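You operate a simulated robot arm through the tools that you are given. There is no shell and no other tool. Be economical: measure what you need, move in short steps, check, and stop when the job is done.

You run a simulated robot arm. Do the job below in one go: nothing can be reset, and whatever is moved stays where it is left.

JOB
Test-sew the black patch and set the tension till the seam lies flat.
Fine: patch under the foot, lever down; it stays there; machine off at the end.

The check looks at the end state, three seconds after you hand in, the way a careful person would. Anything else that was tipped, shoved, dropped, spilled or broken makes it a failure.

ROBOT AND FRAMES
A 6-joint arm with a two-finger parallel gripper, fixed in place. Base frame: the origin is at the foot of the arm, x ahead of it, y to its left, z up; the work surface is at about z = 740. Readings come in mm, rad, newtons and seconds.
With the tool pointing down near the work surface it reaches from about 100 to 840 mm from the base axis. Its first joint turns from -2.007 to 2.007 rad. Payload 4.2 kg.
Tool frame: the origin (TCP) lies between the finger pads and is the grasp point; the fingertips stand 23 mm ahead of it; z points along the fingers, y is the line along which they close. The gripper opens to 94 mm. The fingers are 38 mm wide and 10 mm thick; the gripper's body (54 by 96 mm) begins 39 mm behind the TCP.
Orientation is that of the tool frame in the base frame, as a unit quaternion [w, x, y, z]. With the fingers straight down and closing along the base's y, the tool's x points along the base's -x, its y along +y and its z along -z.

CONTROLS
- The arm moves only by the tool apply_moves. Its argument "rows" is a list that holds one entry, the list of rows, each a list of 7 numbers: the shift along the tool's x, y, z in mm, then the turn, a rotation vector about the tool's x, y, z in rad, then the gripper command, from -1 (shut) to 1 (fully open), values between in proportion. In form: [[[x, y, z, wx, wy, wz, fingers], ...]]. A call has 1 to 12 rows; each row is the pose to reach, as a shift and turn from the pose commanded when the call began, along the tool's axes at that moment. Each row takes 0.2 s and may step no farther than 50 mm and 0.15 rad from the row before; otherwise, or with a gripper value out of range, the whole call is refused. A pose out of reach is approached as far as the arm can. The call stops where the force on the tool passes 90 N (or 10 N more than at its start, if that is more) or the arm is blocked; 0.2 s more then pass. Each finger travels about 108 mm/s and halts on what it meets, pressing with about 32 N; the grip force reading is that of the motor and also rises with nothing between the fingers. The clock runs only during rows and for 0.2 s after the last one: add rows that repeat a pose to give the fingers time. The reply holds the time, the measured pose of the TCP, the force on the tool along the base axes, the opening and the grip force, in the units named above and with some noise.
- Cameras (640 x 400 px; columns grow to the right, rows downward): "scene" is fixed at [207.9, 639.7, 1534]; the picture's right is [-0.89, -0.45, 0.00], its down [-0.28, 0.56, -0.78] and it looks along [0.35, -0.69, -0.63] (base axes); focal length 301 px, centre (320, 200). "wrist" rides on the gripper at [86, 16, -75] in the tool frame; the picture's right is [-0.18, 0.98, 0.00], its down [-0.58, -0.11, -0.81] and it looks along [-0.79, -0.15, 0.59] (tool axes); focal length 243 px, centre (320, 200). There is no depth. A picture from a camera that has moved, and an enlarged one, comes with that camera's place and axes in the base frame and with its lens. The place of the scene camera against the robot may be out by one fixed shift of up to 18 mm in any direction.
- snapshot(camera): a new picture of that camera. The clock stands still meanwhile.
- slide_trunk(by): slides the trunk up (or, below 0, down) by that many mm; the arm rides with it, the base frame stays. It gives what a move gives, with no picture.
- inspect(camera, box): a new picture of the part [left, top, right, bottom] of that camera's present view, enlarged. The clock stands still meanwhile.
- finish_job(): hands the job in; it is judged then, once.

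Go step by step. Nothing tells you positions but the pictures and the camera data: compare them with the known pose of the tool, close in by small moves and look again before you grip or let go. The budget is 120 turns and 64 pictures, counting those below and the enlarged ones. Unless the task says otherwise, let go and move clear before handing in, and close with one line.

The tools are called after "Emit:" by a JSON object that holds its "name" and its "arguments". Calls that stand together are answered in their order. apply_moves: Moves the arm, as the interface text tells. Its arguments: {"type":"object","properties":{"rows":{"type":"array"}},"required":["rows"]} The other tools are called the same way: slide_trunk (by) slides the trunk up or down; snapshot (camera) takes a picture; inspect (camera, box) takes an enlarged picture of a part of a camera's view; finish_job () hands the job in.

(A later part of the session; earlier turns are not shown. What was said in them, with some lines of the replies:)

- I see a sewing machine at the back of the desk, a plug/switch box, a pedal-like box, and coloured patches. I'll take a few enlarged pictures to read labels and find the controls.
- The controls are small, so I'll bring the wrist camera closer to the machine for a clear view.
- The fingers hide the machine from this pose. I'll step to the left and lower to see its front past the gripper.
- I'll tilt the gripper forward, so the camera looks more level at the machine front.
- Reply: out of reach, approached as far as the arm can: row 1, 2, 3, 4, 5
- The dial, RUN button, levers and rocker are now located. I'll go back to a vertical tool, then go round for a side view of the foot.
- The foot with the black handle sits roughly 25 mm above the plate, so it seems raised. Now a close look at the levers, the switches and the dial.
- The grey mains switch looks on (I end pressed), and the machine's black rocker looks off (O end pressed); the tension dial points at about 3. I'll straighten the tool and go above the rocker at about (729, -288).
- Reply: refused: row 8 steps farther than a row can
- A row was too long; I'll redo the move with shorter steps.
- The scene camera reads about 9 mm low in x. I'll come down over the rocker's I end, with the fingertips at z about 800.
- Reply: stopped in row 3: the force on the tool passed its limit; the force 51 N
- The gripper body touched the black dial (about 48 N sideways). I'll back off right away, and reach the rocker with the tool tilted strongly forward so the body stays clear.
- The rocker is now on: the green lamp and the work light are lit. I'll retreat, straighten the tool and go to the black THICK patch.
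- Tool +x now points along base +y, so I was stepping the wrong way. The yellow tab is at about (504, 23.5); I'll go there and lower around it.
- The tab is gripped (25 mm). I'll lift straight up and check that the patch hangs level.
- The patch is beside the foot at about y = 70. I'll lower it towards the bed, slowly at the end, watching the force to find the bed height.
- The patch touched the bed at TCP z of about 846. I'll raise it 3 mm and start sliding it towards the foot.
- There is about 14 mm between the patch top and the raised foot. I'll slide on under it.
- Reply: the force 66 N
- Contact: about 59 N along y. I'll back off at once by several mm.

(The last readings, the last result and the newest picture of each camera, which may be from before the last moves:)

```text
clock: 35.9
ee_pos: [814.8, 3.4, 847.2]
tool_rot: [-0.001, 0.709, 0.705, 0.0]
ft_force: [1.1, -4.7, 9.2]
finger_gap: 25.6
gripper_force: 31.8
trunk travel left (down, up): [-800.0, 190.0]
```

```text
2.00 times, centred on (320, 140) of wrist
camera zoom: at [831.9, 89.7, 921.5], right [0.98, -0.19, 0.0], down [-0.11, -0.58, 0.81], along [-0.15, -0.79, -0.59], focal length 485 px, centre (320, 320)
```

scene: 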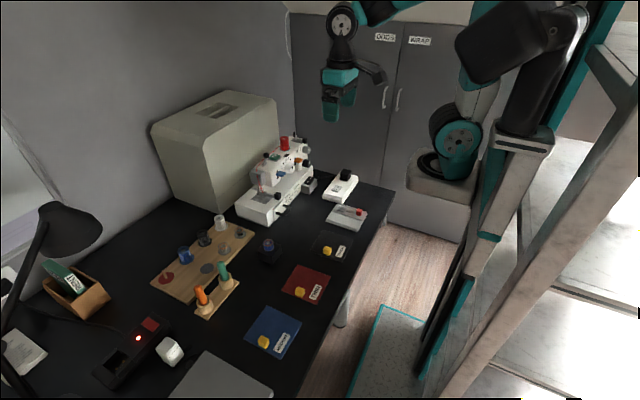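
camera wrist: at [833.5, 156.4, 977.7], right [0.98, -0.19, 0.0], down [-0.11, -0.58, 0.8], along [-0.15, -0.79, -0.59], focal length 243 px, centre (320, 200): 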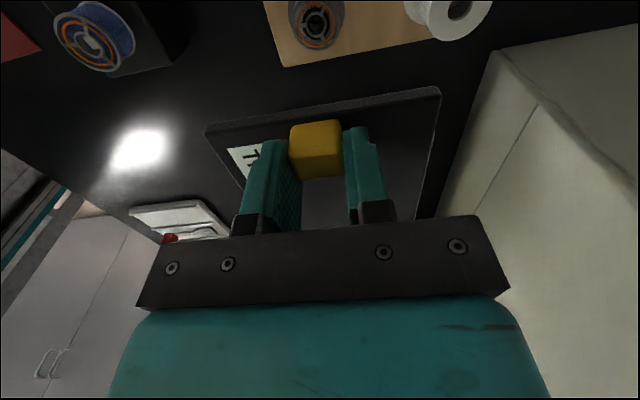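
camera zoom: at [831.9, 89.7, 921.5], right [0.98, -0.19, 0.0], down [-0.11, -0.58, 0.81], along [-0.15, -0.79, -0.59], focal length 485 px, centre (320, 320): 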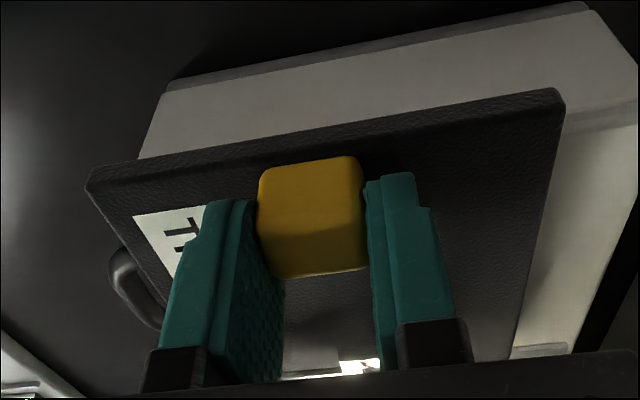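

The patch now rests on the bed with its far edge about 25 mm past the needle. I'll release it and lift away.

Emit:
{"name": "apply_moves", "arguments": {"rows": [[[0, 0, -1, 0, 0, 0, -0.2], [0, 0, -1, 0, 0, 0, 0], [0, 0, -1, 0, 0, 0, 0], [8, 0, -20, 0, 0, 0, 0], [20, 0, -50, 0, 0, 0, 0], [50, 0, -80, 0, 0, 0, 0], [90, 0, -100, 0, 0, 0, 0], [130, 0, -120, 0, 0, 0, 0]]]}}

Emit:
{"name": "inspect", "arguments": {"camera": "scene", "box": [225, 140, 305, 210]}}

```text
clock: 37.6
ee_pos: [816.5, 131.6, 966.8]
tool_rot: [-0.001, 0.709, 0.705, 0.001]
ft_force: [0.0, -0.7, -0.2]
finger_gap: 46.9
gripper_force: 0.0
trunk travel left (down, up): [-800.0, 190.0]
```

```text
5.71 times, centred on (265, 175) of scene
camera zoom: at [207.9, 639.7, 1534.0], right [-0.89, -0.45, 0.0], down [-0.28, 0.56, -0.78], along [0.35, -0.69, -0.63], focal length 1722 px, centre (634, 343)
```

zoom: 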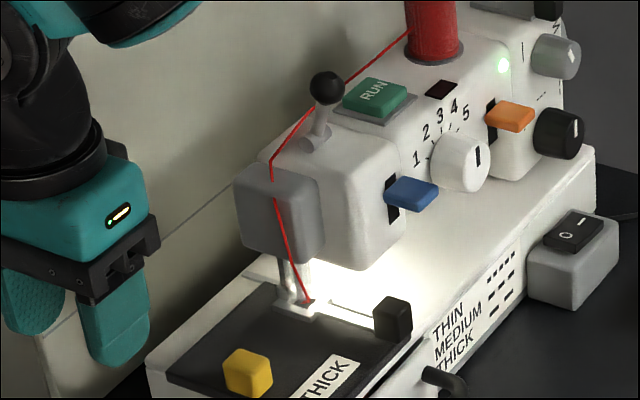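

The patch is under the raised foot. The ball-ended lever on the head and the blue paddle are both candidates for the presser lever; I'll look at them from above before touching either.

Emit:
{"name": "apply_moves", "arguments": {"rows": [[[0, -30, -35, 0, 0, 0, -1], [0, -60, -70, 0, 0, 0, -1], [0, -90, -105, 0, 0, 0, -1], [-10, -110, -145, 0, 0, 0, -1], [-20, -130, -180, 0, 0, 0, -1]]]}}

Emit:
{"name": "snapshot", "arguments": {"camera": "wrist"}}

```text
clock: 38.9
ee_pos: [686.2, 113.4, 1147.0]
tool_rot: [-0.001, 0.708, 0.706, 0.0]
ft_force: [1.1, -0.2, -0.4]
finger_gap: 0.0
gripper_force: 31.5
trunk travel left (down, up): [-800.0, 190.0]
```

```text
21 pictures are left
camera wrist: at [702.9, 199.0, 1221.5], right [0.98, -0.19, 0.0], down [-0.11, -0.58, 0.81], along [-0.15, -0.79, -0.59], focal length 243 px, centre (320, 200)
```

wrist: 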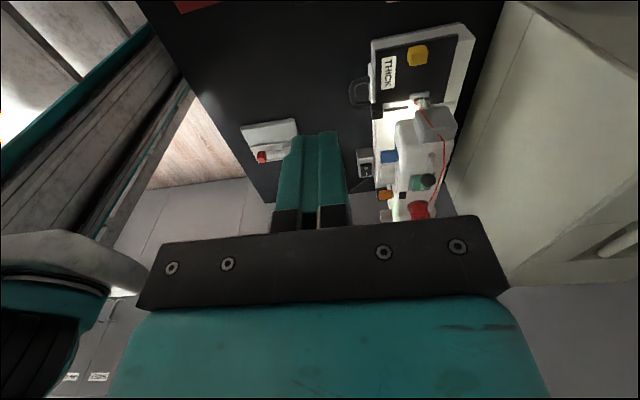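

Emit:
{"name": "inspect", "arguments": {"camera": "wrist", "box": [350, 30, 470, 225]}}

```text
2.05 times, centred on (410, 128) of wrist
camera zoom: at [702.9, 199.0, 1221.5], right [0.98, -0.19, 0.0], down [-0.11, -0.58, 0.81], along [-0.15, -0.79, -0.59], focal length 498 px, centre (135, 349)
```

zoom: 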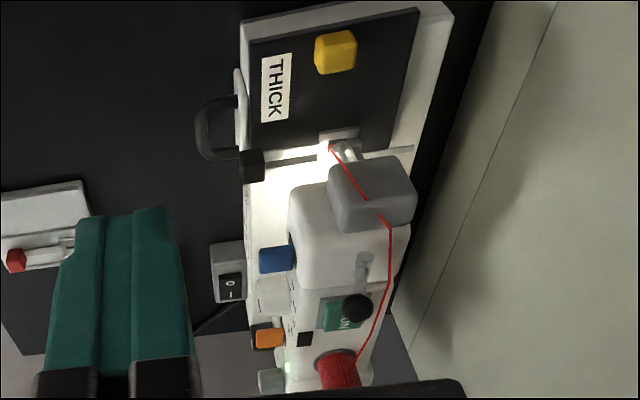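

The ball lever pivots at about (834, -116, 925) with its ball at about (813, -106, 978), leaning towards the robot. It matches a raised presser lever, so I'll move above the ball.

Emit:
{"name": "apply_moves", "arguments": {"rows": [[[-36, 21, 5, 0, 0, 0, -1], [-73, 42, 10, 0, 0, 0, -1], [-110, 63, 20, 0, 0, 0, -1], [-146, 83, 30, 0, 0, 0, -1], [-183, 104, 45, 0, 0, 0, -1], [-219, 123, 60, 0, 0, 0, -1], [-219, 123, 95, 0, 0, 0, -1], [-219, 123, 112, 0, 0, 0, -1]]]}}

Emit:
{"name": "inspect", "arguments": {"camera": "scene", "box": [240, 110, 320, 170]}}

```text
clock: 40.6
ee_pos: [806.1, -104.7, 1035.6]
tool_rot: [-0.001, 0.709, 0.706, 0.002]
ft_force: [-0.3, 0.2, 0.8]
finger_gap: 0.0
gripper_force: 31.9
trunk travel left (down, up): [-800.0, 190.0]
```

```text
6.67 times, centred on (280, 140) of scene
camera zoom: at [207.9, 639.7, 1534.0], right [-0.89, -0.45, 0.0], down [-0.28, 0.56, -0.78], along [0.35, -0.69, -0.63], focal length 2009 px, centre (587, 600)
```

zoom: 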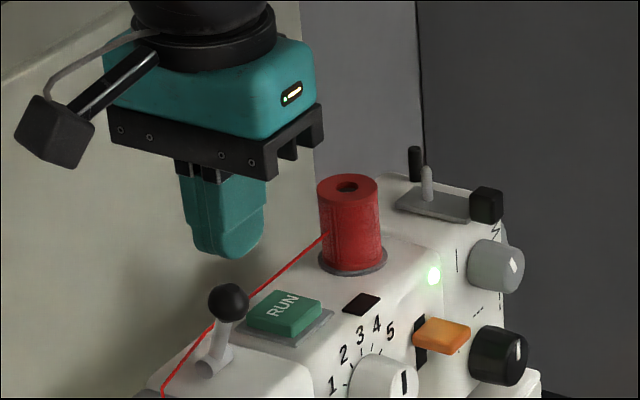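

Emit:
{"name": "apply_moves", "arguments": {"rows": [[[0, 4, 12, 0, 0, 0, -1], [0, 4, 20, 0, 0, 0, -1], [0, 3, 27, 0, 0, 0, -1], [0, -4, 33, 0, 0, 0, -1], [0, -11, 39, 0, 0, 0, -1]]]}}

Emit:
{"name": "inspect", "arguments": {"camera": "scene", "box": [230, 125, 310, 205]}}

```text
clock: 41.9
ee_pos: [809.1, -104.3, 1015.9]
tool_rot: [0.017, 0.708, 0.706, 0.019]
ft_force: [-9.3, 1.9, 31.4]
finger_gap: 0.0
gripper_force: 31.4
trunk travel left (down, up): [-800.0, 190.0]
stopped in row 5: the force on the tool passed its limit (the readings are from after the stop); the commanded pose is now the measured one
```

```text
5.00 times, centred on (270, 165) of scene
camera zoom: at [207.9, 639.7, 1534.0], right [-0.89, -0.45, 0.0], down [-0.28, 0.56, -0.78], along [0.35, -0.69, -0.63], focal length 1507 px, centre (570, 375)
```

zoom: 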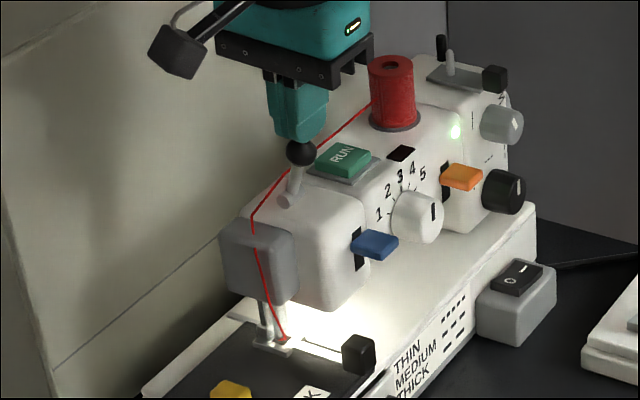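

The lever did not give way to a straight downward push. I'll lift off and look closely at how its pivot is built.

Emit:
{"name": "apply_moves", "arguments": {"rows": [[[0, 0, -15, 0, 0, 0, -1], [0, 0, -35, 0, 0, 0, -1]]]}}

Emit:
{"name": "inspect", "arguments": {"camera": "scene", "box": [256, 147, 288, 171]}}

```text
clock: 42.5
ee_pos: [808.2, -106.2, 1045.0]
tool_rot: [0.015, 0.708, 0.706, 0.016]
ft_force: [-0.2, 0.6, 0.2]
finger_gap: 0.0
gripper_force: 31.9
trunk travel left (down, up): [-800.0, 190.0]
```

```text
16.00 times, centred on (272, 159) of scene
camera zoom: at [207.9, 639.7, 1534.0], right [-0.89, -0.45, 0.0], down [-0.28, 0.56, -0.78], along [0.35, -0.69, -0.63], focal length 4822 px, centre (1088, 856)
```

zoom: 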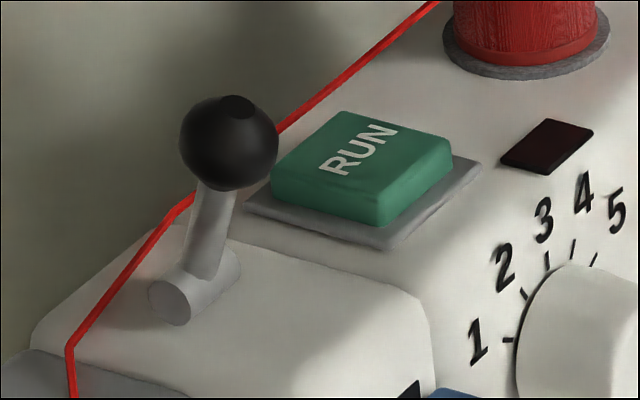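

The lever hinges on an axis along y and leans about 10° towards the robot, so it should swing in the x-z plane. I'll cage the ball loosely between the fingers and pull it towards the robot.

Emit:
{"name": "apply_moves", "arguments": {"rows": [[[0, 4, 0, 0, 0, 0, -0.3], [0, 4, 0, 0, 0, 0, -0.3], [0, 4, 25, 0, 0, 0, -0.3], [0, 4, 45, 0, 0, 0, -0.3], [0, 4, 52, 0, 0, 0, -0.3], [0, 4, 52, 0, 0, 0, -0.36]]]}}

Emit:
{"name": "inspect", "arguments": {"camera": "scene", "box": [250, 140, 290, 170]}}

```text
clock: 43.9
ee_pos: [815.7, -105.0, 995.2]
tool_rot: [0.016, 0.709, 0.705, 0.017]
ft_force: [-1.9, -1.1, 1.1]
finger_gap: 30.8
gripper_force: 1.0
trunk travel left (down, up): [-800.0, 190.0]
```

```text
13.33 times, centred on (270, 155) of scene
camera zoom: at [207.9, 639.7, 1534.0], right [-0.89, -0.45, 0.0], down [-0.28, 0.56, -0.78], along [0.35, -0.69, -0.63], focal length 4018 px, centre (987, 800)
```

zoom: 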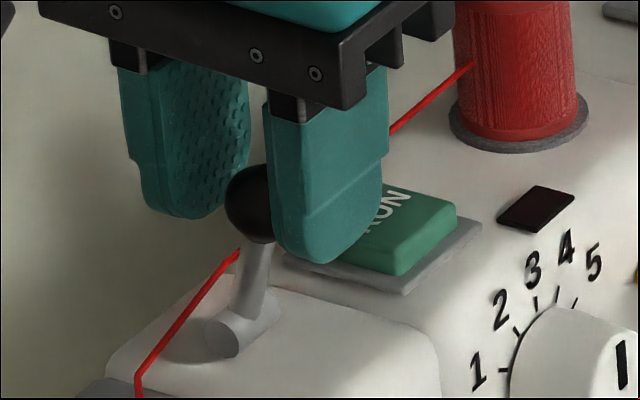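

Emit:
{"name": "apply_moves", "arguments": {"rows": [[[0, -8, 0, 0, 0, 0, -0.36], [0, -14, 1, 0, 0, 0, -0.36], [0, -20, 3, 0, 0, 0, -0.36], [0, -25, 6, 0, 0, 0, -0.36]]]}}

Emit:
{"name": "inspect", "arguments": {"camera": "scene", "box": [240, 140, 300, 200]}}

```text
clock: 44.9
ee_pos: [795.1, -104.7, 992.7]
tool_rot: [0.022, 0.708, 0.706, 0.023]
ft_force: [36.9, -1.5, 21.8]
finger_gap: 46.9
gripper_force: 19.6
trunk travel left (down, up): [-800.0, 190.0]
```

```text
6.67 times, centred on (270, 170) of scene
camera zoom: at [207.9, 639.7, 1534.0], right [-0.89, -0.45, 0.0], down [-0.28, 0.56, -0.78], along [0.35, -0.69, -0.63], focal length 2009 px, centre (653, 400)
```

zoom: 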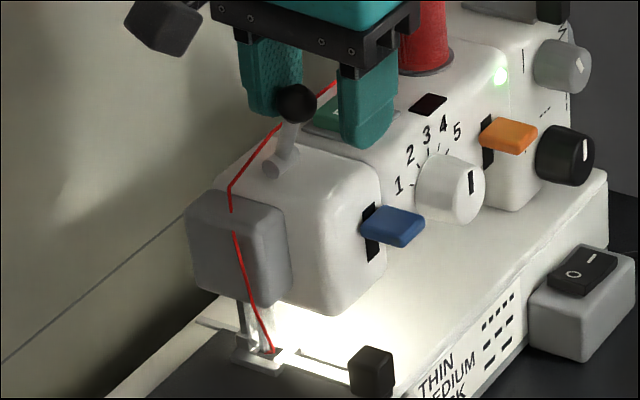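

Pulling towards the robot meets a hard stop and only forces the fingers open. I'll return to centre and try pushing the ball the other way, gently.

Emit:
{"name": "apply_moves", "arguments": {"rows": [[[0, 8, -2, 0, 0, 0, -0.36], [0, 16, -3, 0, 0, 0, -0.5], [0, 24, -3, 0, 0, 0, -0.5], [0, 30, -3, 0, 0, 0, -0.5], [0, 36, -1, 0, 0, 0, -0.5], [0, 42, 1, 0, 0, 0, -0.5]]]}}

Emit:
{"name": "inspect", "arguments": {"camera": "scene", "box": [240, 140, 300, 200]}}

```text
clock: 46.3
ee_pos: [831.9, -105.3, 988.1]
tool_rot: [0.015, 0.708, 0.705, 0.015]
ft_force: [-0.3, -0.2, 0.5]
finger_gap: 23.6
gripper_force: 0.0
trunk travel left (down, up): [-800.0, 190.0]
```

```text
6.67 times, centred on (270, 170) of scene
camera zoom: at [207.9, 639.7, 1534.0], right [-0.89, -0.45, 0.0], down [-0.28, 0.56, -0.78], along [0.35, -0.69, -0.63], focal length 2009 px, centre (653, 400)
```

zoom: 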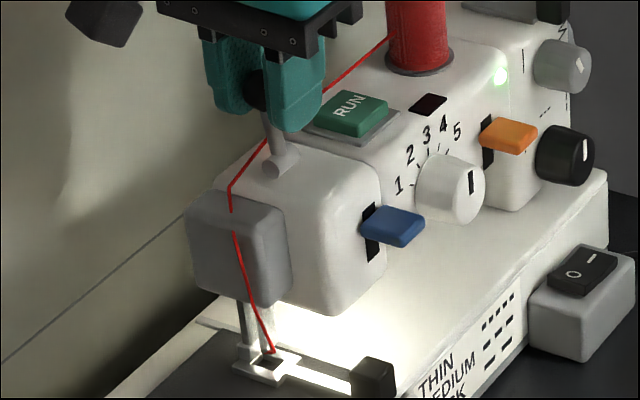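

The lever swings towards the back, and the foot is starting to come down with it. I'll follow the arc further.

Emit:
{"name": "apply_moves", "arguments": {"rows": [[[0, 6, 0, 0, 0, 0, -0.5], [0, 12, 2, 0, 0, 0, -0.5], [0, 17, 5, 0, 0, 0, -0.5], [0, 21, 8, 0, 0, 0, -0.5], [0, 21, 8, 0, 0, 0, -0.5]]]}}

Emit:
{"name": "inspect", "arguments": {"camera": "scene", "box": [240, 140, 300, 200]}}

```text
clock: 47.5
ee_pos: [846.0, -105.5, 985.7]
tool_rot: [0.012, 0.709, 0.705, 0.013]
ft_force: [-55.6, -4.8, 49.1]
finger_gap: 26.1
gripper_force: 45.0
trunk travel left (down, up): [-800.0, 190.0]
```

```text
6.67 times, centred on (270, 170) of scene
camera zoom: at [207.9, 639.7, 1534.0], right [-0.89, -0.45, 0.0], down [-0.28, 0.56, -0.78], along [0.35, -0.69, -0.63], focal length 2009 px, centre (653, 400)
```

zoom: 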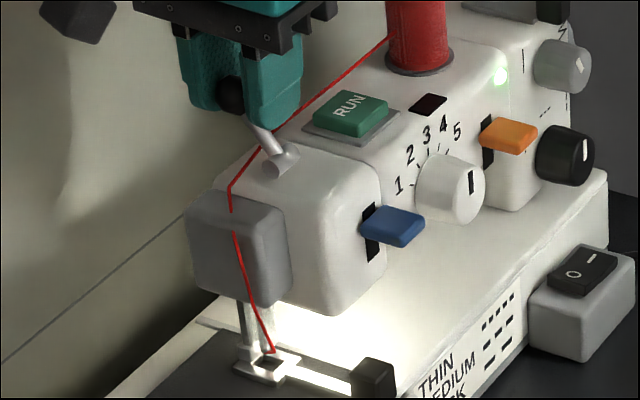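

The lever has swung to its back stop and the foot is down on the patch. I'll ease off and move up clear of it.

Emit:
{"name": "apply_moves", "arguments": {"rows": [[[0, -4, -2, 0, 0, 0, -0.2], [0, -3, -15, 0, 0, 0, -0.2], [0, -3, -35, 0, 0, 0, -0.2], [0, -10, -60, 0, 0, 0, -1], [0, -25, -75, 0, 0, 0, -1], [0, -25, -75, 0, 0, 0, -1]]]}}

Emit:
{"name": "inspect", "arguments": {"camera": "scene", "box": [236, 140, 306, 210]}}

```text
clock: 48.9
ee_pos: [824.8, -105.6, 1055.1]
tool_rot: [0.015, 0.708, 0.705, 0.017]
ft_force: [-0.1, 0.3, 0.7]
finger_gap: 0.0
gripper_force: 32.0
trunk travel left (down, up): [-800.0, 190.0]
```

```text
5.71 times, centred on (271, 175) of scene
camera zoom: at [207.9, 639.7, 1534.0], right [-0.89, -0.45, 0.0], down [-0.28, 0.56, -0.78], along [0.35, -0.69, -0.63], focal length 1722 px, centre (600, 343)
```

zoom: 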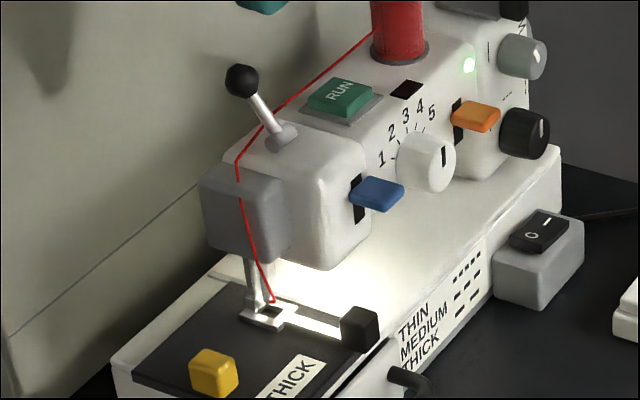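

Lever back, foot down. Next is the RUN button at about (816, -160, 942): I'll move above it and press slowly.

Emit:
{"name": "apply_moves", "arguments": {"rows": [[[-28, -4, 0, 0, 0, 0, -1], [-55, -9, 0, 0, 0, 0, -1], [-55, -9, 40, 0, 0, 0, -1], [-55, -9, 75, 0, 0, 0, -1], [-55, -9, 82, 0, 0, 0, -1], [-55, -9, 86, 0, 0, 0, -1]]]}}

```text
clock: 50.3
ee_pos: [818.1, -160.9, 968.8]
tool_rot: [0.015, 0.708, 0.705, 0.017]
ft_force: [-0.1, -0.7, 0.7]
finger_gap: 0.1
gripper_force: 31.4
trunk travel left (down, up): [-800.0, 190.0]
```

Emit:
{"name": "apply_moves", "arguments": {"rows": [[[0, 0, 2, 0, 0, 0, -1], [0, 0, 4, 0, 0, 0, -1], [0, 0, 6, 0, 0, 0, -1]]]}}

```text
clock: 51.1
ee_pos: [819.8, -160.2, 964.8]
tool_rot: [0.017, 0.708, 0.706, 0.017]
ft_force: [-0.9, -1.1, 5.9]
finger_gap: 0.0
gripper_force: 32.0
trunk travel left (down, up): [-800.0, 190.0]
```

Emit:
{"name": "apply_moves", "arguments": {"rows": [[[0, 0, 2, 0, 0, 0, -1], [0, 0, 4, 0, 0, 0, -1], [0, 0, 4, 0, 0, 0, -1]]]}}

Emit:
{"name": "inspect", "arguments": {"camera": "scene", "box": [236, 140, 306, 210]}}

```text
clock: 51.9
ee_pos: [819.5, -161.9, 961.5]
tool_rot: [0.016, 0.708, 0.706, 0.017]
ft_force: [-5.9, -1.5, 19.0]
finger_gap: 0.0
gripper_force: 32.0
trunk travel left (down, up): [-800.0, 190.0]
```

```text
5.71 times, centred on (271, 175) of scene
camera zoom: at [207.9, 639.7, 1534.0], right [-0.89, -0.45, 0.0], down [-0.28, 0.56, -0.78], along [0.35, -0.69, -0.63], focal length 1722 px, centre (600, 343)
```

zoom: 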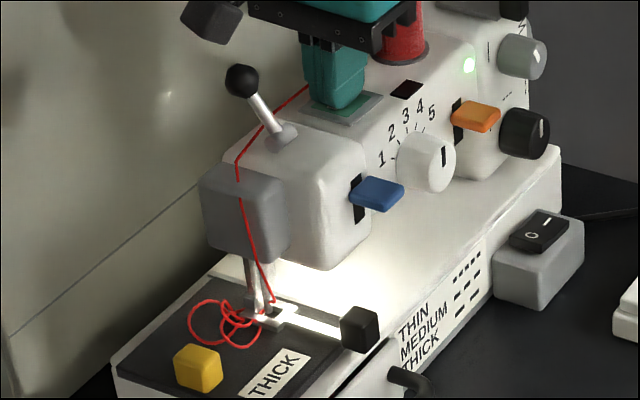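

RUN stitched, and the red top thread lies in big loose loops, so the tension is wrong (likely too loose). I'll lift off and read the dial and seam closely.

Emit:
{"name": "apply_moves", "arguments": {"rows": [[[0, 0, -10, 0, 0, 0, -1], [0, 0, -50, 0, 0, 0, -1], [0, -20, -90, 0, 0, 0, -1]]]}}

Emit:
{"name": "inspect", "arguments": {"camera": "scene", "box": [276, 148, 302, 172]}}

```text
clock: 52.7
ee_pos: [798.0, -161.5, 1045.8]
tool_rot: [0.014, 0.707, 0.706, 0.017]
ft_force: [0.5, 0.3, 0.3]
finger_gap: 0.0
gripper_force: 32.0
trunk travel left (down, up): [-800.0, 190.0]
```

```text
16.00 times, centred on (289, 160) of scene
camera zoom: at [207.9, 639.7, 1534.0], right [-0.89, -0.45, 0.0], down [-0.28, 0.56, -0.78], along [0.35, -0.69, -0.63], focal length 4822 px, centre (816, 840)
```

zoom: 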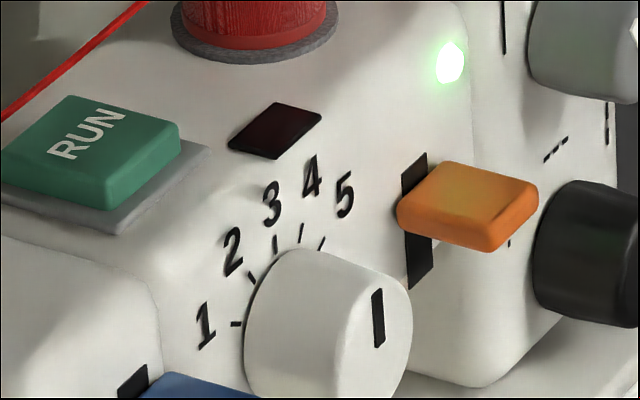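

The dial mark points to 3. I'll turn it to 4 (clockwise) by gripping it from the front, so first I back away and set the tool square again.

Emit:
{"name": "apply_moves", "arguments": {"rows": [[[0, -20, 0, 0, 0, -0.13, -1], [-2, -50, 0, 0, 0, -0.26, -1], [-4, -80, 0, 0, 0, -0.39, -1], [-6, -110, 0, 0, 0, -0.52, -1], [-8, -140, 0, 0, 0, -0.65, -1], [-10, -170, 0, 0, 0, -0.78, -0.6], [-12, -200, 10, 0, 0, -0.91, -0.2], [-14, -230, 20, 0, 0, -1.04, 0.2], [-15, -240, 30, 0, 0, -1.17, 0.3], [-15, -240, 40, 0, 0, -1.3, 0.3], [-15, -240, 50, 0, 0, -1.43, 0.3], [-15, -240, 60, 0, 0, -1.57, 0.3]]]}}

```text
clock: 55.3
ee_pos: [557.9, -173.9, 977.9]
tool_rot: [0.023, 0.0, 1.0, 0.001]
ft_force: [-1.1, -0.8, -0.4]
finger_gap: 61.0
gripper_force: 0.0
trunk travel left (down, up): [-800.0, 190.0]
```

Emit:
{"name": "apply_moves", "arguments": {"rows": [[[-4, -1, 7, 0, -0.1386, 0, 0.3], [-8, -2, 14, 0, -0.2772, 0, 0.3], [-12, -3, 21, 0, -0.4158, 0, 0.3], [-16, -3, 28, 0, -0.5544, 0, 0.3], [-20, -3, 35, 0, -0.693, 0, 0.3], [-24, -3, 42, 0, -0.8316, 0, 0.3], [-28, -3, 49, 0, -0.9702, 0, 0.3], [-32, -3, 56, 0, -1.1088, 0, 0.3], [-36, -3, 63, 0, -1.2474, 0, 0.3], [-38, -3, 70, 0, -1.386, 0, 0.3], [-40, -3, 75, 0, -1.525, 0, 0.3]]]}}

```text
clock: 57.6
ee_pos: [726.4, -284.2, 907.1]
tool_rot: [0.66, 0.012, 0.751, 0.009]
ft_force: [-83.8, 7.3, 27.2]
finger_gap: 57.9
gripper_force: 0.1
out of reach, approached as far as the arm can: row 6, 7, 8, 9, 10, 11
trunk travel left (down, up): [-800.0, 190.0]
stopped in row 11: the force on the tool passed its limit (the readings are from after the stop); the commanded pose is now the measured one
```

The arm ran out of reach while tilting, drifted sideways and touched the machine (84 N). I'll back straight off and check for harm.

Emit:
{"name": "apply_moves", "arguments": {"rows": [[[0, 0, -12, 0, 0, 0, 0.3], [0, 0, -30, 0, 0, 0, 0.3], [0, 0, -50, 0, 0.1, 0, 0.3]]]}}

Emit:
{"name": "inspect", "arguments": {"camera": "scene", "box": [230, 110, 360, 220]}}

```text
clock: 58.0
ee_pos: [727.5, -283.8, 908.8]
tool_rot: [0.661, 0.016, 0.75, 0.008]
ft_force: [-89.3, 3.0, 34.4]
finger_gap: 58.3
gripper_force: 0.0
out of reach, approached as far as the arm can: row 1
trunk travel left (down, up): [-800.0, 190.0]
stopped in row 1: the force on the tool passed its limit (the readings are from after the stop); the commanded pose is now the measured one
```

```text
3.64 times, centred on (295, 165) of scene
camera zoom: at [207.9, 639.7, 1534.0], right [-0.89, -0.45, 0.0], down [-0.28, 0.56, -0.78], along [0.35, -0.69, -0.63], focal length 1096 px, centre (411, 327)
```

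zoom: 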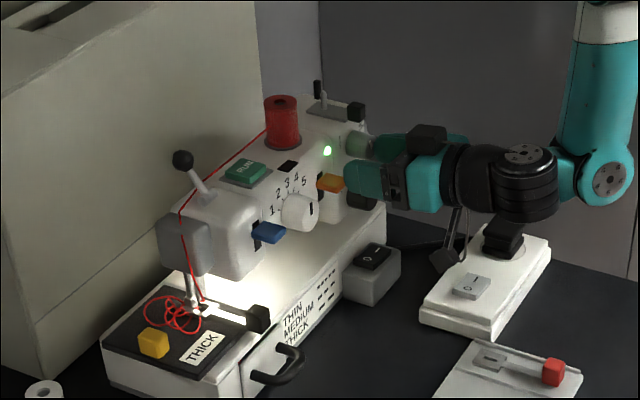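

Emit:
{"name": "apply_moves", "arguments": {"rows": [[[0, 0, -8, 0, 0.14, 0, 0.3], [-3, 0, -25, 0, 0.28, 0, 0.3], [-8, 0, -45, 0, 0.42, 0, 0.3], [-15, 0, -65, 0, 0.56, 0, 0.3], [-25, 0, -85, 0, 0.7, 0, 0.3]]]}}

```text
clock: 59.2
ee_pos: [650.8, -282.8, 939.7]
tool_rot: [0.359, 0.008, 0.933, 0.013]
ft_force: [-0.1, 0.1, -0.5]
finger_gap: 61.1
gripper_force: 0.1
trunk travel left (down, up): [-800.0, 190.0]
```

Free again and nothing looks disturbed. The wrist bend limits me at this trunk height, so I'll straighten up higher, then lower the trunk for a flatter forearm.

Emit:
{"name": "apply_moves", "arguments": {"rows": [[[-13, 12, -32, 0, 0.1, 0, 0.3], [-26, 30, -64, 0, 0.22, 0, 0.3], [-39, 48, -96, 0, 0.36, 0, 0.3], [-52, 68, -128, 0, 0.5, 0, 0.3], [-65, 88, -150, 0, 0.63, 0, 0.3], [-77, 106, -170, 0, 0.734, 0, 0.3], [-77, 106, -170, 0, 0.734, 0, 0.3]]]}}

```text
clock: 60.8
ee_pos: [594.8, -181.7, 1122.4]
tool_rot: [0.001, 0.003, 1.0, 0.013]
ft_force: [-0.7, 0.4, -0.4]
finger_gap: 61.1
gripper_force: 0.0
trunk travel left (down, up): [-800.0, 190.0]
```

Emit:
{"name": "slide_trunk", "arguments": {"by": -100}}

```text
clock: 62.2
ee_pos: [594.3, -182.5, 1021.2]
tool_rot: [0.003, 0.002, 1.0, 0.014]
ft_force: [-0.4, -0.6, -0.3]
finger_gap: 61.1
gripper_force: 0.0
trunk travel left (down, up): [-700.0, 290.0]
```

Emit:
{"name": "apply_moves", "arguments": {"rows": [[[0, 0, -40, 0, 0, 0, 0.3], [0, 0, -80, 0, 0, 0, 0.3], [0, 0, -120, 0, 0, 0, 0.3], [0, 0, -160, 0, 0, 0, 0.3]]]}}

Emit:
{"name": "slide_trunk", "arguments": {"by": -200}}

```text
clock: 63.2
ee_pos: [592.7, -185.2, 1182.5]
tool_rot: [0.001, 0.002, 1.0, 0.014]
ft_force: [1.2, 0.8, -0.5]
finger_gap: 61.1
gripper_force: 0.1
trunk travel left (down, up): [-700.0, 290.0]
```

```text
clock: 65.3
ee_pos: [593.3, -184.7, 982.7]
tool_rot: [0.002, 0.003, 1.0, 0.013]
ft_force: [0.0, 1.0, 0.7]
finger_gap: 60.9
gripper_force: 0.1
trunk travel left (down, up): [-500.0, 490.0]
```

Emit:
{"name": "apply_moves", "arguments": {"rows": [[[0, 2, 15, 0.013, -0.14, 0, 0.3], [0, 4, 30, 0.026, -0.28, 0, 0.3], [0, 6, 45, 0.026, -0.42, 0, 0.3], [0, 7, 60, 0.026, -0.56, 0, 0.3]]]}}

```text
clock: 66.3
ee_pos: [592.4, -176.2, 922.9]
tool_rot: [0.279, 0.007, 0.96, -0.001]
ft_force: [-0.3, -0.1, -0.2]
finger_gap: 61.1
gripper_force: 0.0
trunk travel left (down, up): [-500.0, 490.0]
```

Emit:
{"name": "apply_moves", "arguments": {"rows": [[[0, 0, 0, 0, -0.14, 0, 0.3], [0, 0, 0, 0, -0.28, 0, 0.3], [0, 0, 0, 0, -0.42, 0, 0.3], [0, 0, 0, 0, -0.5, 0, 0.3]]]}}

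```text
clock: 67.3
ee_pos: [608.7, -181.1, 931.3]
tool_rot: [0.509, 0.007, 0.861, -0.002]
ft_force: [0.4, 0.1, -0.8]
finger_gap: 61.3
gripper_force: 0.0
out of reach, approached as far as the arm can: row 3, 4
trunk travel left (down, up): [-500.0, 490.0]
```

Emit:
{"name": "apply_moves", "arguments": {"rows": [[[-30, 0, -20, 0, 0.12, 0, 0.3], [-60, 0, -38, 0, 0.25, 0, 0.3], [-95, 0, -55, 0, 0.38, 0, 0.3], [-130, 0, -72, 0, 0.5, 0, 0.3], [-165, 0, -92, 0, 0.5, 0, 0.3], [-200, 0, -112, 0, 0.5, 0, 0.3]]]}}

Emit:
{"name": "slide_trunk", "arguments": {"by": -220}}

```text
clock: 68.7
ee_pos: [607.9, -183.9, 1161.0]
tool_rot: [0.277, 0.005, 0.961, 0.001]
ft_force: [-0.1, -0.6, 0.3]
finger_gap: 61.3
gripper_force: 0.0
trunk travel left (down, up): [-500.0, 490.0]
```

```text
clock: 71.1
ee_pos: [609.4, -183.9, 939.3]
tool_rot: [0.279, 0.006, 0.96, -0.001]
ft_force: [-0.4, -0.4, -0.3]
finger_gap: 60.9
gripper_force: 0.0
trunk travel left (down, up): [-280.0, 710.0]
```

Emit:
{"name": "apply_moves", "arguments": {"rows": [[[0, 2, 0, 0, -0.14, 0, 0.3], [0, 4, 0, 0, -0.28, 0, 0.3], [0, 6, 0, 0, -0.42, 0, 0.3], [0, 6, 0, 0, -0.56, 0, 0.3], [0, 6, 0, 0, -0.7, 0, 0.3]]]}}

```text
clock: 72.3
ee_pos: [617.2, -181.4, 939.5]
tool_rot: [0.592, 0.006, 0.806, -0.002]
ft_force: [-0.5, -0.4, 0.2]
finger_gap: 61.2
gripper_force: 0.1
out of reach, approached as far as the arm can: row 4, 5
trunk travel left (down, up): [-280.0, 710.0]
```

Emit:
{"name": "apply_moves", "arguments": {"rows": [[[3, 1, 25, 0, 0, 0, 0.3], [7, 3, 50, 0, -0.08, 0, 0.3], [10.5, 4, 80, 0, -0.16, 0, 0.3], [10.5, 4, 80, 0, -0.25, 0, 0.3]]]}}

Emit:
{"name": "snapshot", "arguments": {"camera": "wrist"}}

```text
clock: 73.3
ee_pos: [689.2, -177.3, 906.0]
tool_rot: [0.688, 0.005, 0.726, -0.003]
ft_force: [-0.3, -1.5, 0.1]
finger_gap: 61.1
gripper_force: 0.0
trunk travel left (down, up): [-280.0, 710.0]
```

```text
8 pictures are left
camera wrist: at [611.1, -161.7, 824.0], right [0.02, 0.98, 0.19], down [-0.77, -0.1, 0.62], along [0.63, -0.16, 0.76], focal length 243 px, centre (320, 200)
```

wrist: 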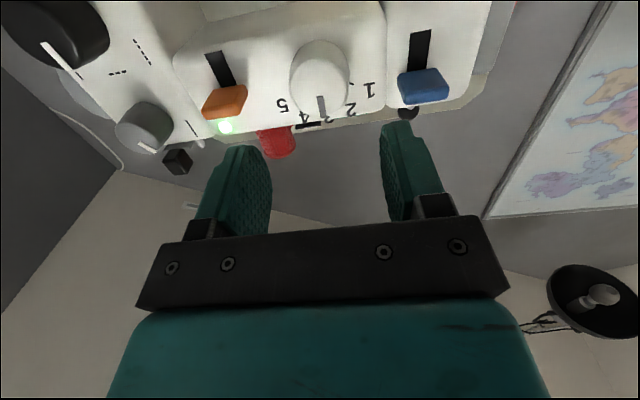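

The tool is level and lined up in front of the tension dial (about y -177). I'll move in so the fingers straddle it.

Emit:
{"name": "apply_moves", "arguments": {"rows": [[[6, 0.5, 15, 0, 0, 0, 0.3], [6.5, 0.5, 30, 0, 0, 0, 0.3], [6.5, 0.5, 42, 0, 0, 0, 0.3], [6.5, 0.5, 50, 0, 0, 0, 0.3]]]}}

Emit:
{"name": "inspect", "arguments": {"camera": "wrist", "box": [180, 0, 460, 220]}}

```text
clock: 74.3
ee_pos: [740.1, -179.2, 896.1]
tool_rot: [0.686, 0.006, 0.727, -0.003]
ft_force: [0.1, 0.0, -0.4]
finger_gap: 61.3
gripper_force: 0.0
trunk travel left (down, up): [-280.0, 710.0]
```

```text
1.82 times, centred on (320, 110) of wrist
camera zoom: at [661.4, -162.4, 813.3], right [0.02, 0.98, 0.19], down [-0.77, -0.1, 0.63], along [0.63, -0.16, 0.76], focal length 441 px, centre (320, 364)
```

zoom: 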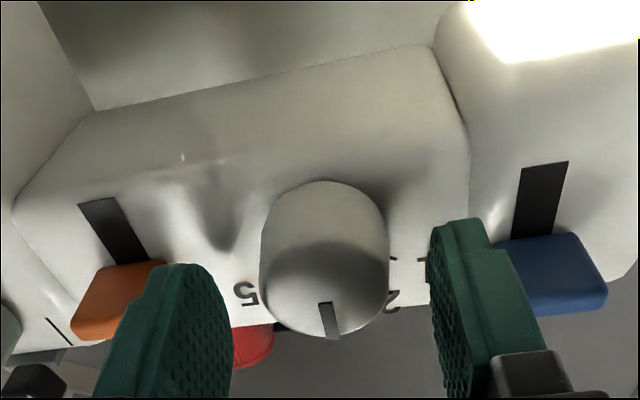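

Emit:
{"name": "apply_moves", "arguments": {"rows": [[[3, 1, 1, 0, 0, 0, 0.3], [6, 1, 3, 0, 0, 0, 0], [6, 1, 3, 0, 0, 0, -0.5], [6, 1, 3, 0, 0, 0, -1], [6, 1, 3, 0, 0, 0, -1]]]}}

```text
clock: 75.5
ee_pos: [742.5, -178.2, 890.0]
tool_rot: [0.687, 0.005, 0.726, -0.003]
ft_force: [-1.2, 1.3, 0.8]
finger_gap: 36.5
gripper_force: 45.3
trunk travel left (down, up): [-280.0, 710.0]
```

Dial gripped (36.5 mm). I'll turn it clockwise by one number, about 30°.

Emit:
{"name": "apply_moves", "arguments": {"rows": [[[0, 0, 0, 0, 0, 0.13, -1], [0, 0, 0, 0, 0, 0.26, -1], [0, 0, 0, 0, 0, 0.39, -1], [0, 0, 0, 0, 0, 0.53, -1], [0, 0, 0, 0, 0, 0.53, -1]]]}}

Emit:
{"name": "inspect", "arguments": {"camera": "wrist", "box": [180, 0, 460, 220]}}

```text
clock: 76.7
ee_pos: [741.9, -175.6, 891.7]
tool_rot: [0.664, 0.194, 0.699, 0.18]
ft_force: [1.5, 18.8, 9.0]
finger_gap: 36.5
gripper_force: 45.4
trunk travel left (down, up): [-280.0, 710.0]
```

```text
1.82 times, centred on (320, 110) of wrist
camera zoom: at [664.8, -117.3, 828.2], right [0.04, 0.75, 0.66], down [-0.78, -0.38, 0.49], along [0.62, -0.54, 0.57], focal length 441 px, centre (320, 364)
```

zoom: 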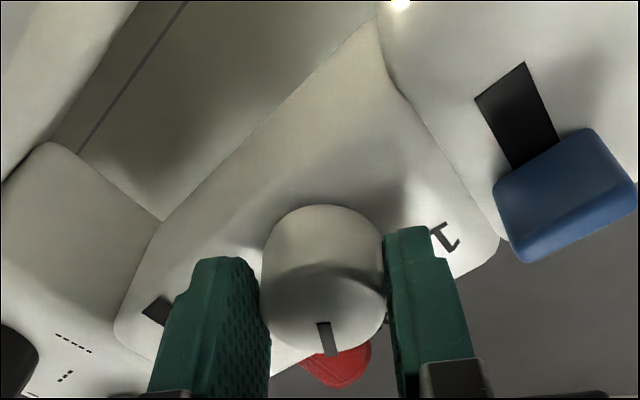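

The mark turned together with the fingers, so the dial is at about 4. I'll let go, back out and roll the wrist back.

Emit:
{"name": "apply_moves", "arguments": {"rows": [[[0, 0, 0, 0, 0, 0.53, -0.1], [0, 0, 0, 0, 0, 0.53, 0.3], [0, 0, 0, 0, 0, 0.53, 0.3]]]}}

```text
refused: row 1 steps farther than a row can; nothing moved
```

Emit:
{"name": "apply_moves", "arguments": {"rows": [[[0, 0, 0, 0, 0, 0, -0.1], [0, 0, 0, 0, 0, 0, 0.3], [0, 0, 0, 0, 0, 0, 0.3], [0, 0, -25, 0, 0, 0, 0.3], [0, 0, -50, 0, 0, -0.13, 0.3], [0, 0, -50, 0, 0, -0.26, 0.3], [0, 0, -50, 0, 0, -0.39, 0], [0, 0, -50, 0, 0, -0.53, -0.5]]]}}

```text
clock: 78.5
ee_pos: [693.4, -177.9, 891.9]
tool_rot: [0.687, 0.004, 0.726, -0.003]
ft_force: [0.0, 0.1, 0.1]
finger_gap: 23.4
gripper_force: 0.0
trunk travel left (down, up): [-280.0, 710.0]
```

Emit:
{"name": "apply_moves", "arguments": {"rows": [[[-30, 4, -5, 0, 0.1, 0, -1], [-60, 9, -5, 0, 0.22, 0, -1], [-90, 14, 0, 0, 0.36, 0, -1], [-119, 18, 14, 0, 0.52, 0, -1], [-119, 18, 14, 0, 0.52, 0, -1]]]}}

```text
refused: row 4 steps farther than a row can; nothing moved
```

Emit:
{"name": "apply_moves", "arguments": {"rows": [[[-30, 4, -5, 0, 0.1, 0, -1], [-60, 9, -5, 0, 0.22, 0, -1], [-90, 14, 0, 0, 0.36, 0, -1], [-119, 18, 14, 0, 0.48, 0, -1], [-119, 18, 14, 0, 0.52, 0, -1]]]}}

```text
clock: 79.7
ee_pos: [713.3, -160.1, 1009.7]
tool_rot: [0.477, 0.007, 0.879, -0.002]
ft_force: [0.3, 0.1, -0.6]
finger_gap: 0.0
gripper_force: 31.9
trunk travel left (down, up): [-280.0, 710.0]
```

Emit:
{"name": "apply_moves", "arguments": {"rows": [[[-17, 0, 27, 0, 0, 0, -1], [-34, 0, 54, 0, 0, 0, -1], [-51, -1, 80, 0, 0, 0, -1], [-38, -1, 88, 0, 0, 0, -1], [-29, -1, 94, 0, 0, 0, -1], [-26, -1, 96, 0, 0, 0, -1]]]}}

```text
clock: 81.1
ee_pos: [807.3, -161.9, 980.0]
tool_rot: [0.477, 0.007, 0.879, -0.002]
ft_force: [-0.1, -0.9, 0.0]
finger_gap: 0.2
gripper_force: 32.2
trunk travel left (down, up): [-280.0, 710.0]
```

Emit:
{"name": "apply_moves", "arguments": {"rows": [[[6.7, 0, 4.4, 0, 0, 0, -1], [9.2, 0, 6, 0, 0, 0, -1], [11.7, 0, 7.6, 0, 0, 0, -1], [11.7, 0, 7.6, 0, 0, 0, -1]]]}}

```text
clock: 82.1
ee_pos: [807.4, -163.4, 968.0]
tool_rot: [0.479, 0.006, 0.878, -0.002]
ft_force: [3.6, -2.1, 12.5]
finger_gap: 0.0
gripper_force: 31.6
trunk travel left (down, up): [-280.0, 710.0]
```

Emit:
{"name": "apply_moves", "arguments": {"rows": [[[2, 0, 1.3, 0, 0, 0, -1], [3, 0, 2, 0, 0, 0, -1], [-10, 0, -6, 0, 0, 0, -1], [-30, 0, -20, 0, 0, 0, -1]]]}}

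Emit:
{"name": "inspect", "arguments": {"camera": "scene", "box": [230, 145, 310, 215]}}

```text
clock: 83.1
ee_pos: [808.2, -160.8, 1001.3]
tool_rot: [0.475, 0.006, 0.88, -0.001]
ft_force: [0.1, -1.1, -0.2]
finger_gap: 0.2
gripper_force: 31.8
trunk travel left (down, up): [-280.0, 710.0]
```

```text
5.71 times, centred on (270, 180) of scene
camera zoom: at [207.9, 639.7, 1534.0], right [-0.89, -0.45, 0.0], down [-0.28, 0.56, -0.78], along [0.35, -0.69, -0.63], focal length 1722 px, centre (606, 314)
```

zoom: 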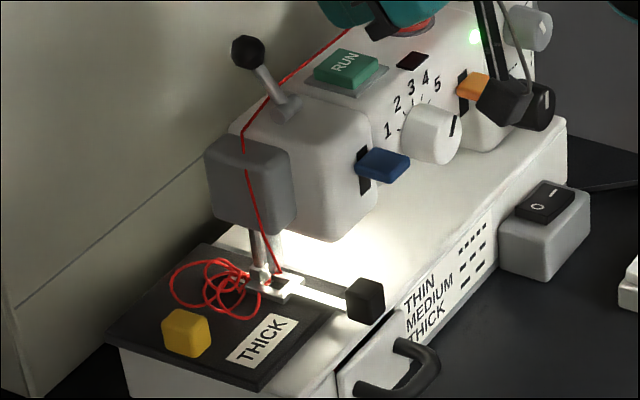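

The patch fed back about 12 mm with this run. I need to see closely whether the new stitches lie flat.

Emit:
{"name": "inspect", "arguments": {"camera": "scene", "box": [248, 184, 272, 204]}}

```text
16.00 times, centred on (260, 194) of scene
camera zoom: at [207.9, 639.7, 1534.0], right [-0.89, -0.45, 0.0], down [-0.28, 0.56, -0.78], along [0.35, -0.69, -0.63], focal length 4822 px, centre (1280, 296)
```

zoom: 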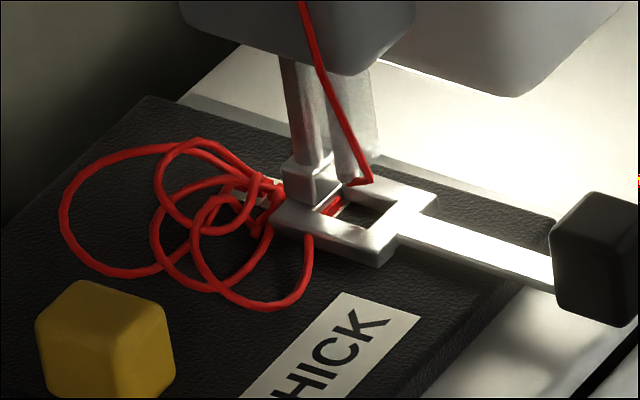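

The loops are the old ones from the first run, carried along by the feed. The new stitch in the foot's window lies straight with no new loops, so tension 4 is right. I'll now go to the rocker to switch the machine off.

Emit:
{"name": "apply_moves", "arguments": {"rows": [[[20, 0, -33, 0, 0, 0, -1], [42, 0, -66, 0, 0, 0, -1], [64, 0, -99, 0, 0, 0, -1], [84, -25, -86, 0, 0.1, 0, -1], [105, -50, -73, 0, 0.2, 0, -1], [126, -75, -60, 0, 0.29, 0, -1], [148, -97, -45, 0, 0.29, 0, -1], [148, -97, -45, 0, 0.29, 0, -1]]]}}

```text
clock: 84.9
ee_pos: [688.0, -257.5, 902.5]
tool_rot: [0.345, 0.006, 0.938, 0.0]
ft_force: [0.4, 0.2, 0.2]
finger_gap: 0.0
gripper_force: 31.8
trunk travel left (down, up): [-280.0, 710.0]
```

Emit:
{"name": "apply_moves", "arguments": {"rows": [[[15, 0, 20, 0, 0, 0, -1], [28, 0, 42, 0, 0, 0, -1], [25, 0, 60, 0, 0, 0, -1], [20.5, 0, 75, 0, 0, 0, -1], [20.5, 0, 75, 0, 0, 0, -1]]]}}

Emit:
{"name": "inspect", "arguments": {"camera": "scene", "box": [280, 140, 360, 200]}}

```text
clock: 86.1
ee_pos: [720.0, -255.7, 830.7]
tool_rot: [0.345, 0.007, 0.938, -0.002]
ft_force: [0.0, -0.9, 0.4]
finger_gap: 0.1
gripper_force: 32.1
trunk travel left (down, up): [-280.0, 710.0]
```

```text
6.67 times, centred on (320, 170) of scene
camera zoom: at [207.9, 639.7, 1534.0], right [-0.89, -0.45, 0.0], down [-0.28, 0.56, -0.78], along [0.35, -0.69, -0.63], focal length 2009 px, centre (320, 400)
```

zoom: 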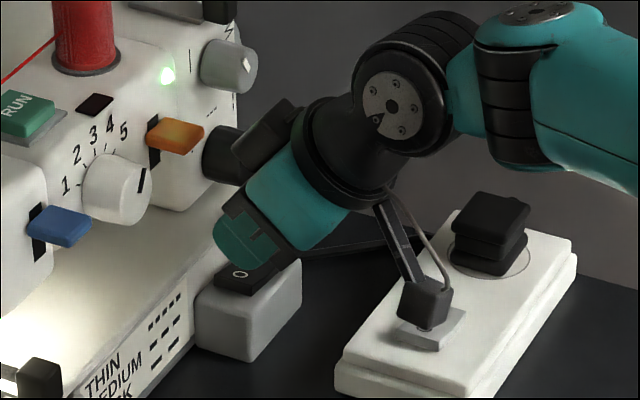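

The tension mark points to 4, and the finger is above the rocker's O end. Pressing now.

Emit:
{"name": "apply_moves", "arguments": {"rows": [[[1, 0, 7, 0, 0, 0, -1], [4, 0, 10.5, 0, 0, 0, -1], [6.5, 0, 13, 0, 0, 0, -1]]]}}

```text
clock: 86.9
ee_pos: [724.4, -257.4, 817.8]
tool_rot: [0.345, 0.006, 0.939, -0.001]
ft_force: [-0.1, -0.2, 0.4]
finger_gap: 0.1
gripper_force: 31.9
trunk travel left (down, up): [-280.0, 710.0]
```

Emit:
{"name": "apply_moves", "arguments": {"rows": [[[1.3, 0, 1.5, 0, 0, 0, -1], [2.6, 0, 3, 0, 0, 0, -1]]]}}

```text
clock: 87.5
ee_pos: [724.1, -258.1, 817.5]
tool_rot: [0.348, 0.005, 0.938, -0.002]
ft_force: [-2.2, 0.6, 22.1]
finger_gap: 0.1
gripper_force: 32.3
trunk travel left (down, up): [-280.0, 710.0]
```

Firm contact, 22 N. I'll retreat clear of everything, then look.

Emit:
{"name": "apply_moves", "arguments": {"rows": [[[-13, 0, -24, 0, 0, 0, -1], [-17, 0, -60, 0, 0, 0, -1], [-10, 0, -100, 0, 0.1, 0, -1], [0, 10, -140, 0, 0.2, 0, -1], [0, 20, -160, 0, 0.34, 0, -1]]]}}

Emit:
{"name": "inspect", "arguments": {"camera": "scene", "box": [226, 130, 346, 220]}}

```text
clock: 88.7
ee_pos: [621.7, -233.8, 935.3]
tool_rot: [0.181, 0.007, 0.983, 0.001]
ft_force: [0.0, -0.5, 0.2]
finger_gap: 0.1
gripper_force: 31.7
trunk travel left (down, up): [-280.0, 710.0]
```

```text
4.44 times, centred on (286, 175) of scene
camera zoom: at [207.9, 639.7, 1534.0], right [-0.89, -0.45, 0.0], down [-0.28, 0.56, -0.78], along [0.35, -0.69, -0.63], focal length 1339 px, centre (471, 311)
```

zoom: 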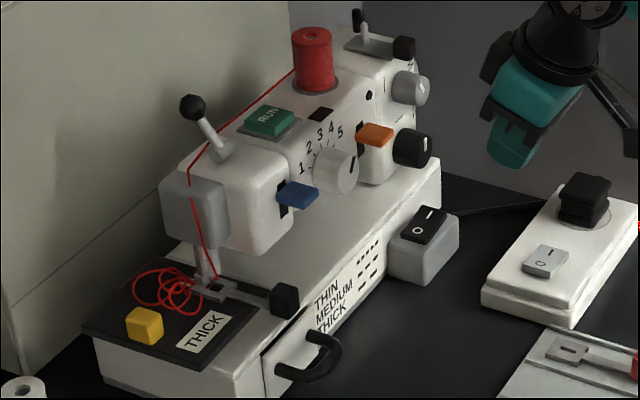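

The machine is off (lamp and work light out), the patch is under the lowered foot, and nothing else has shifted. The arm is clear, so I'm handing in.

Emit:
{"name": "finish_job", "arguments": {}}

```text
The job is handed in.
```

The black patch is test-sewn and sits under the lowered foot, tension went from 3 to 4, and the machine is off. The stitch I could see in the foot's window was straight with no new loops, but most of that short run is hidden under the foot and I did not run it again to confirm. The first run's loops are still on the patch, and the gripper bumped the machine a few times (up to about 90 N) with no visible harm.
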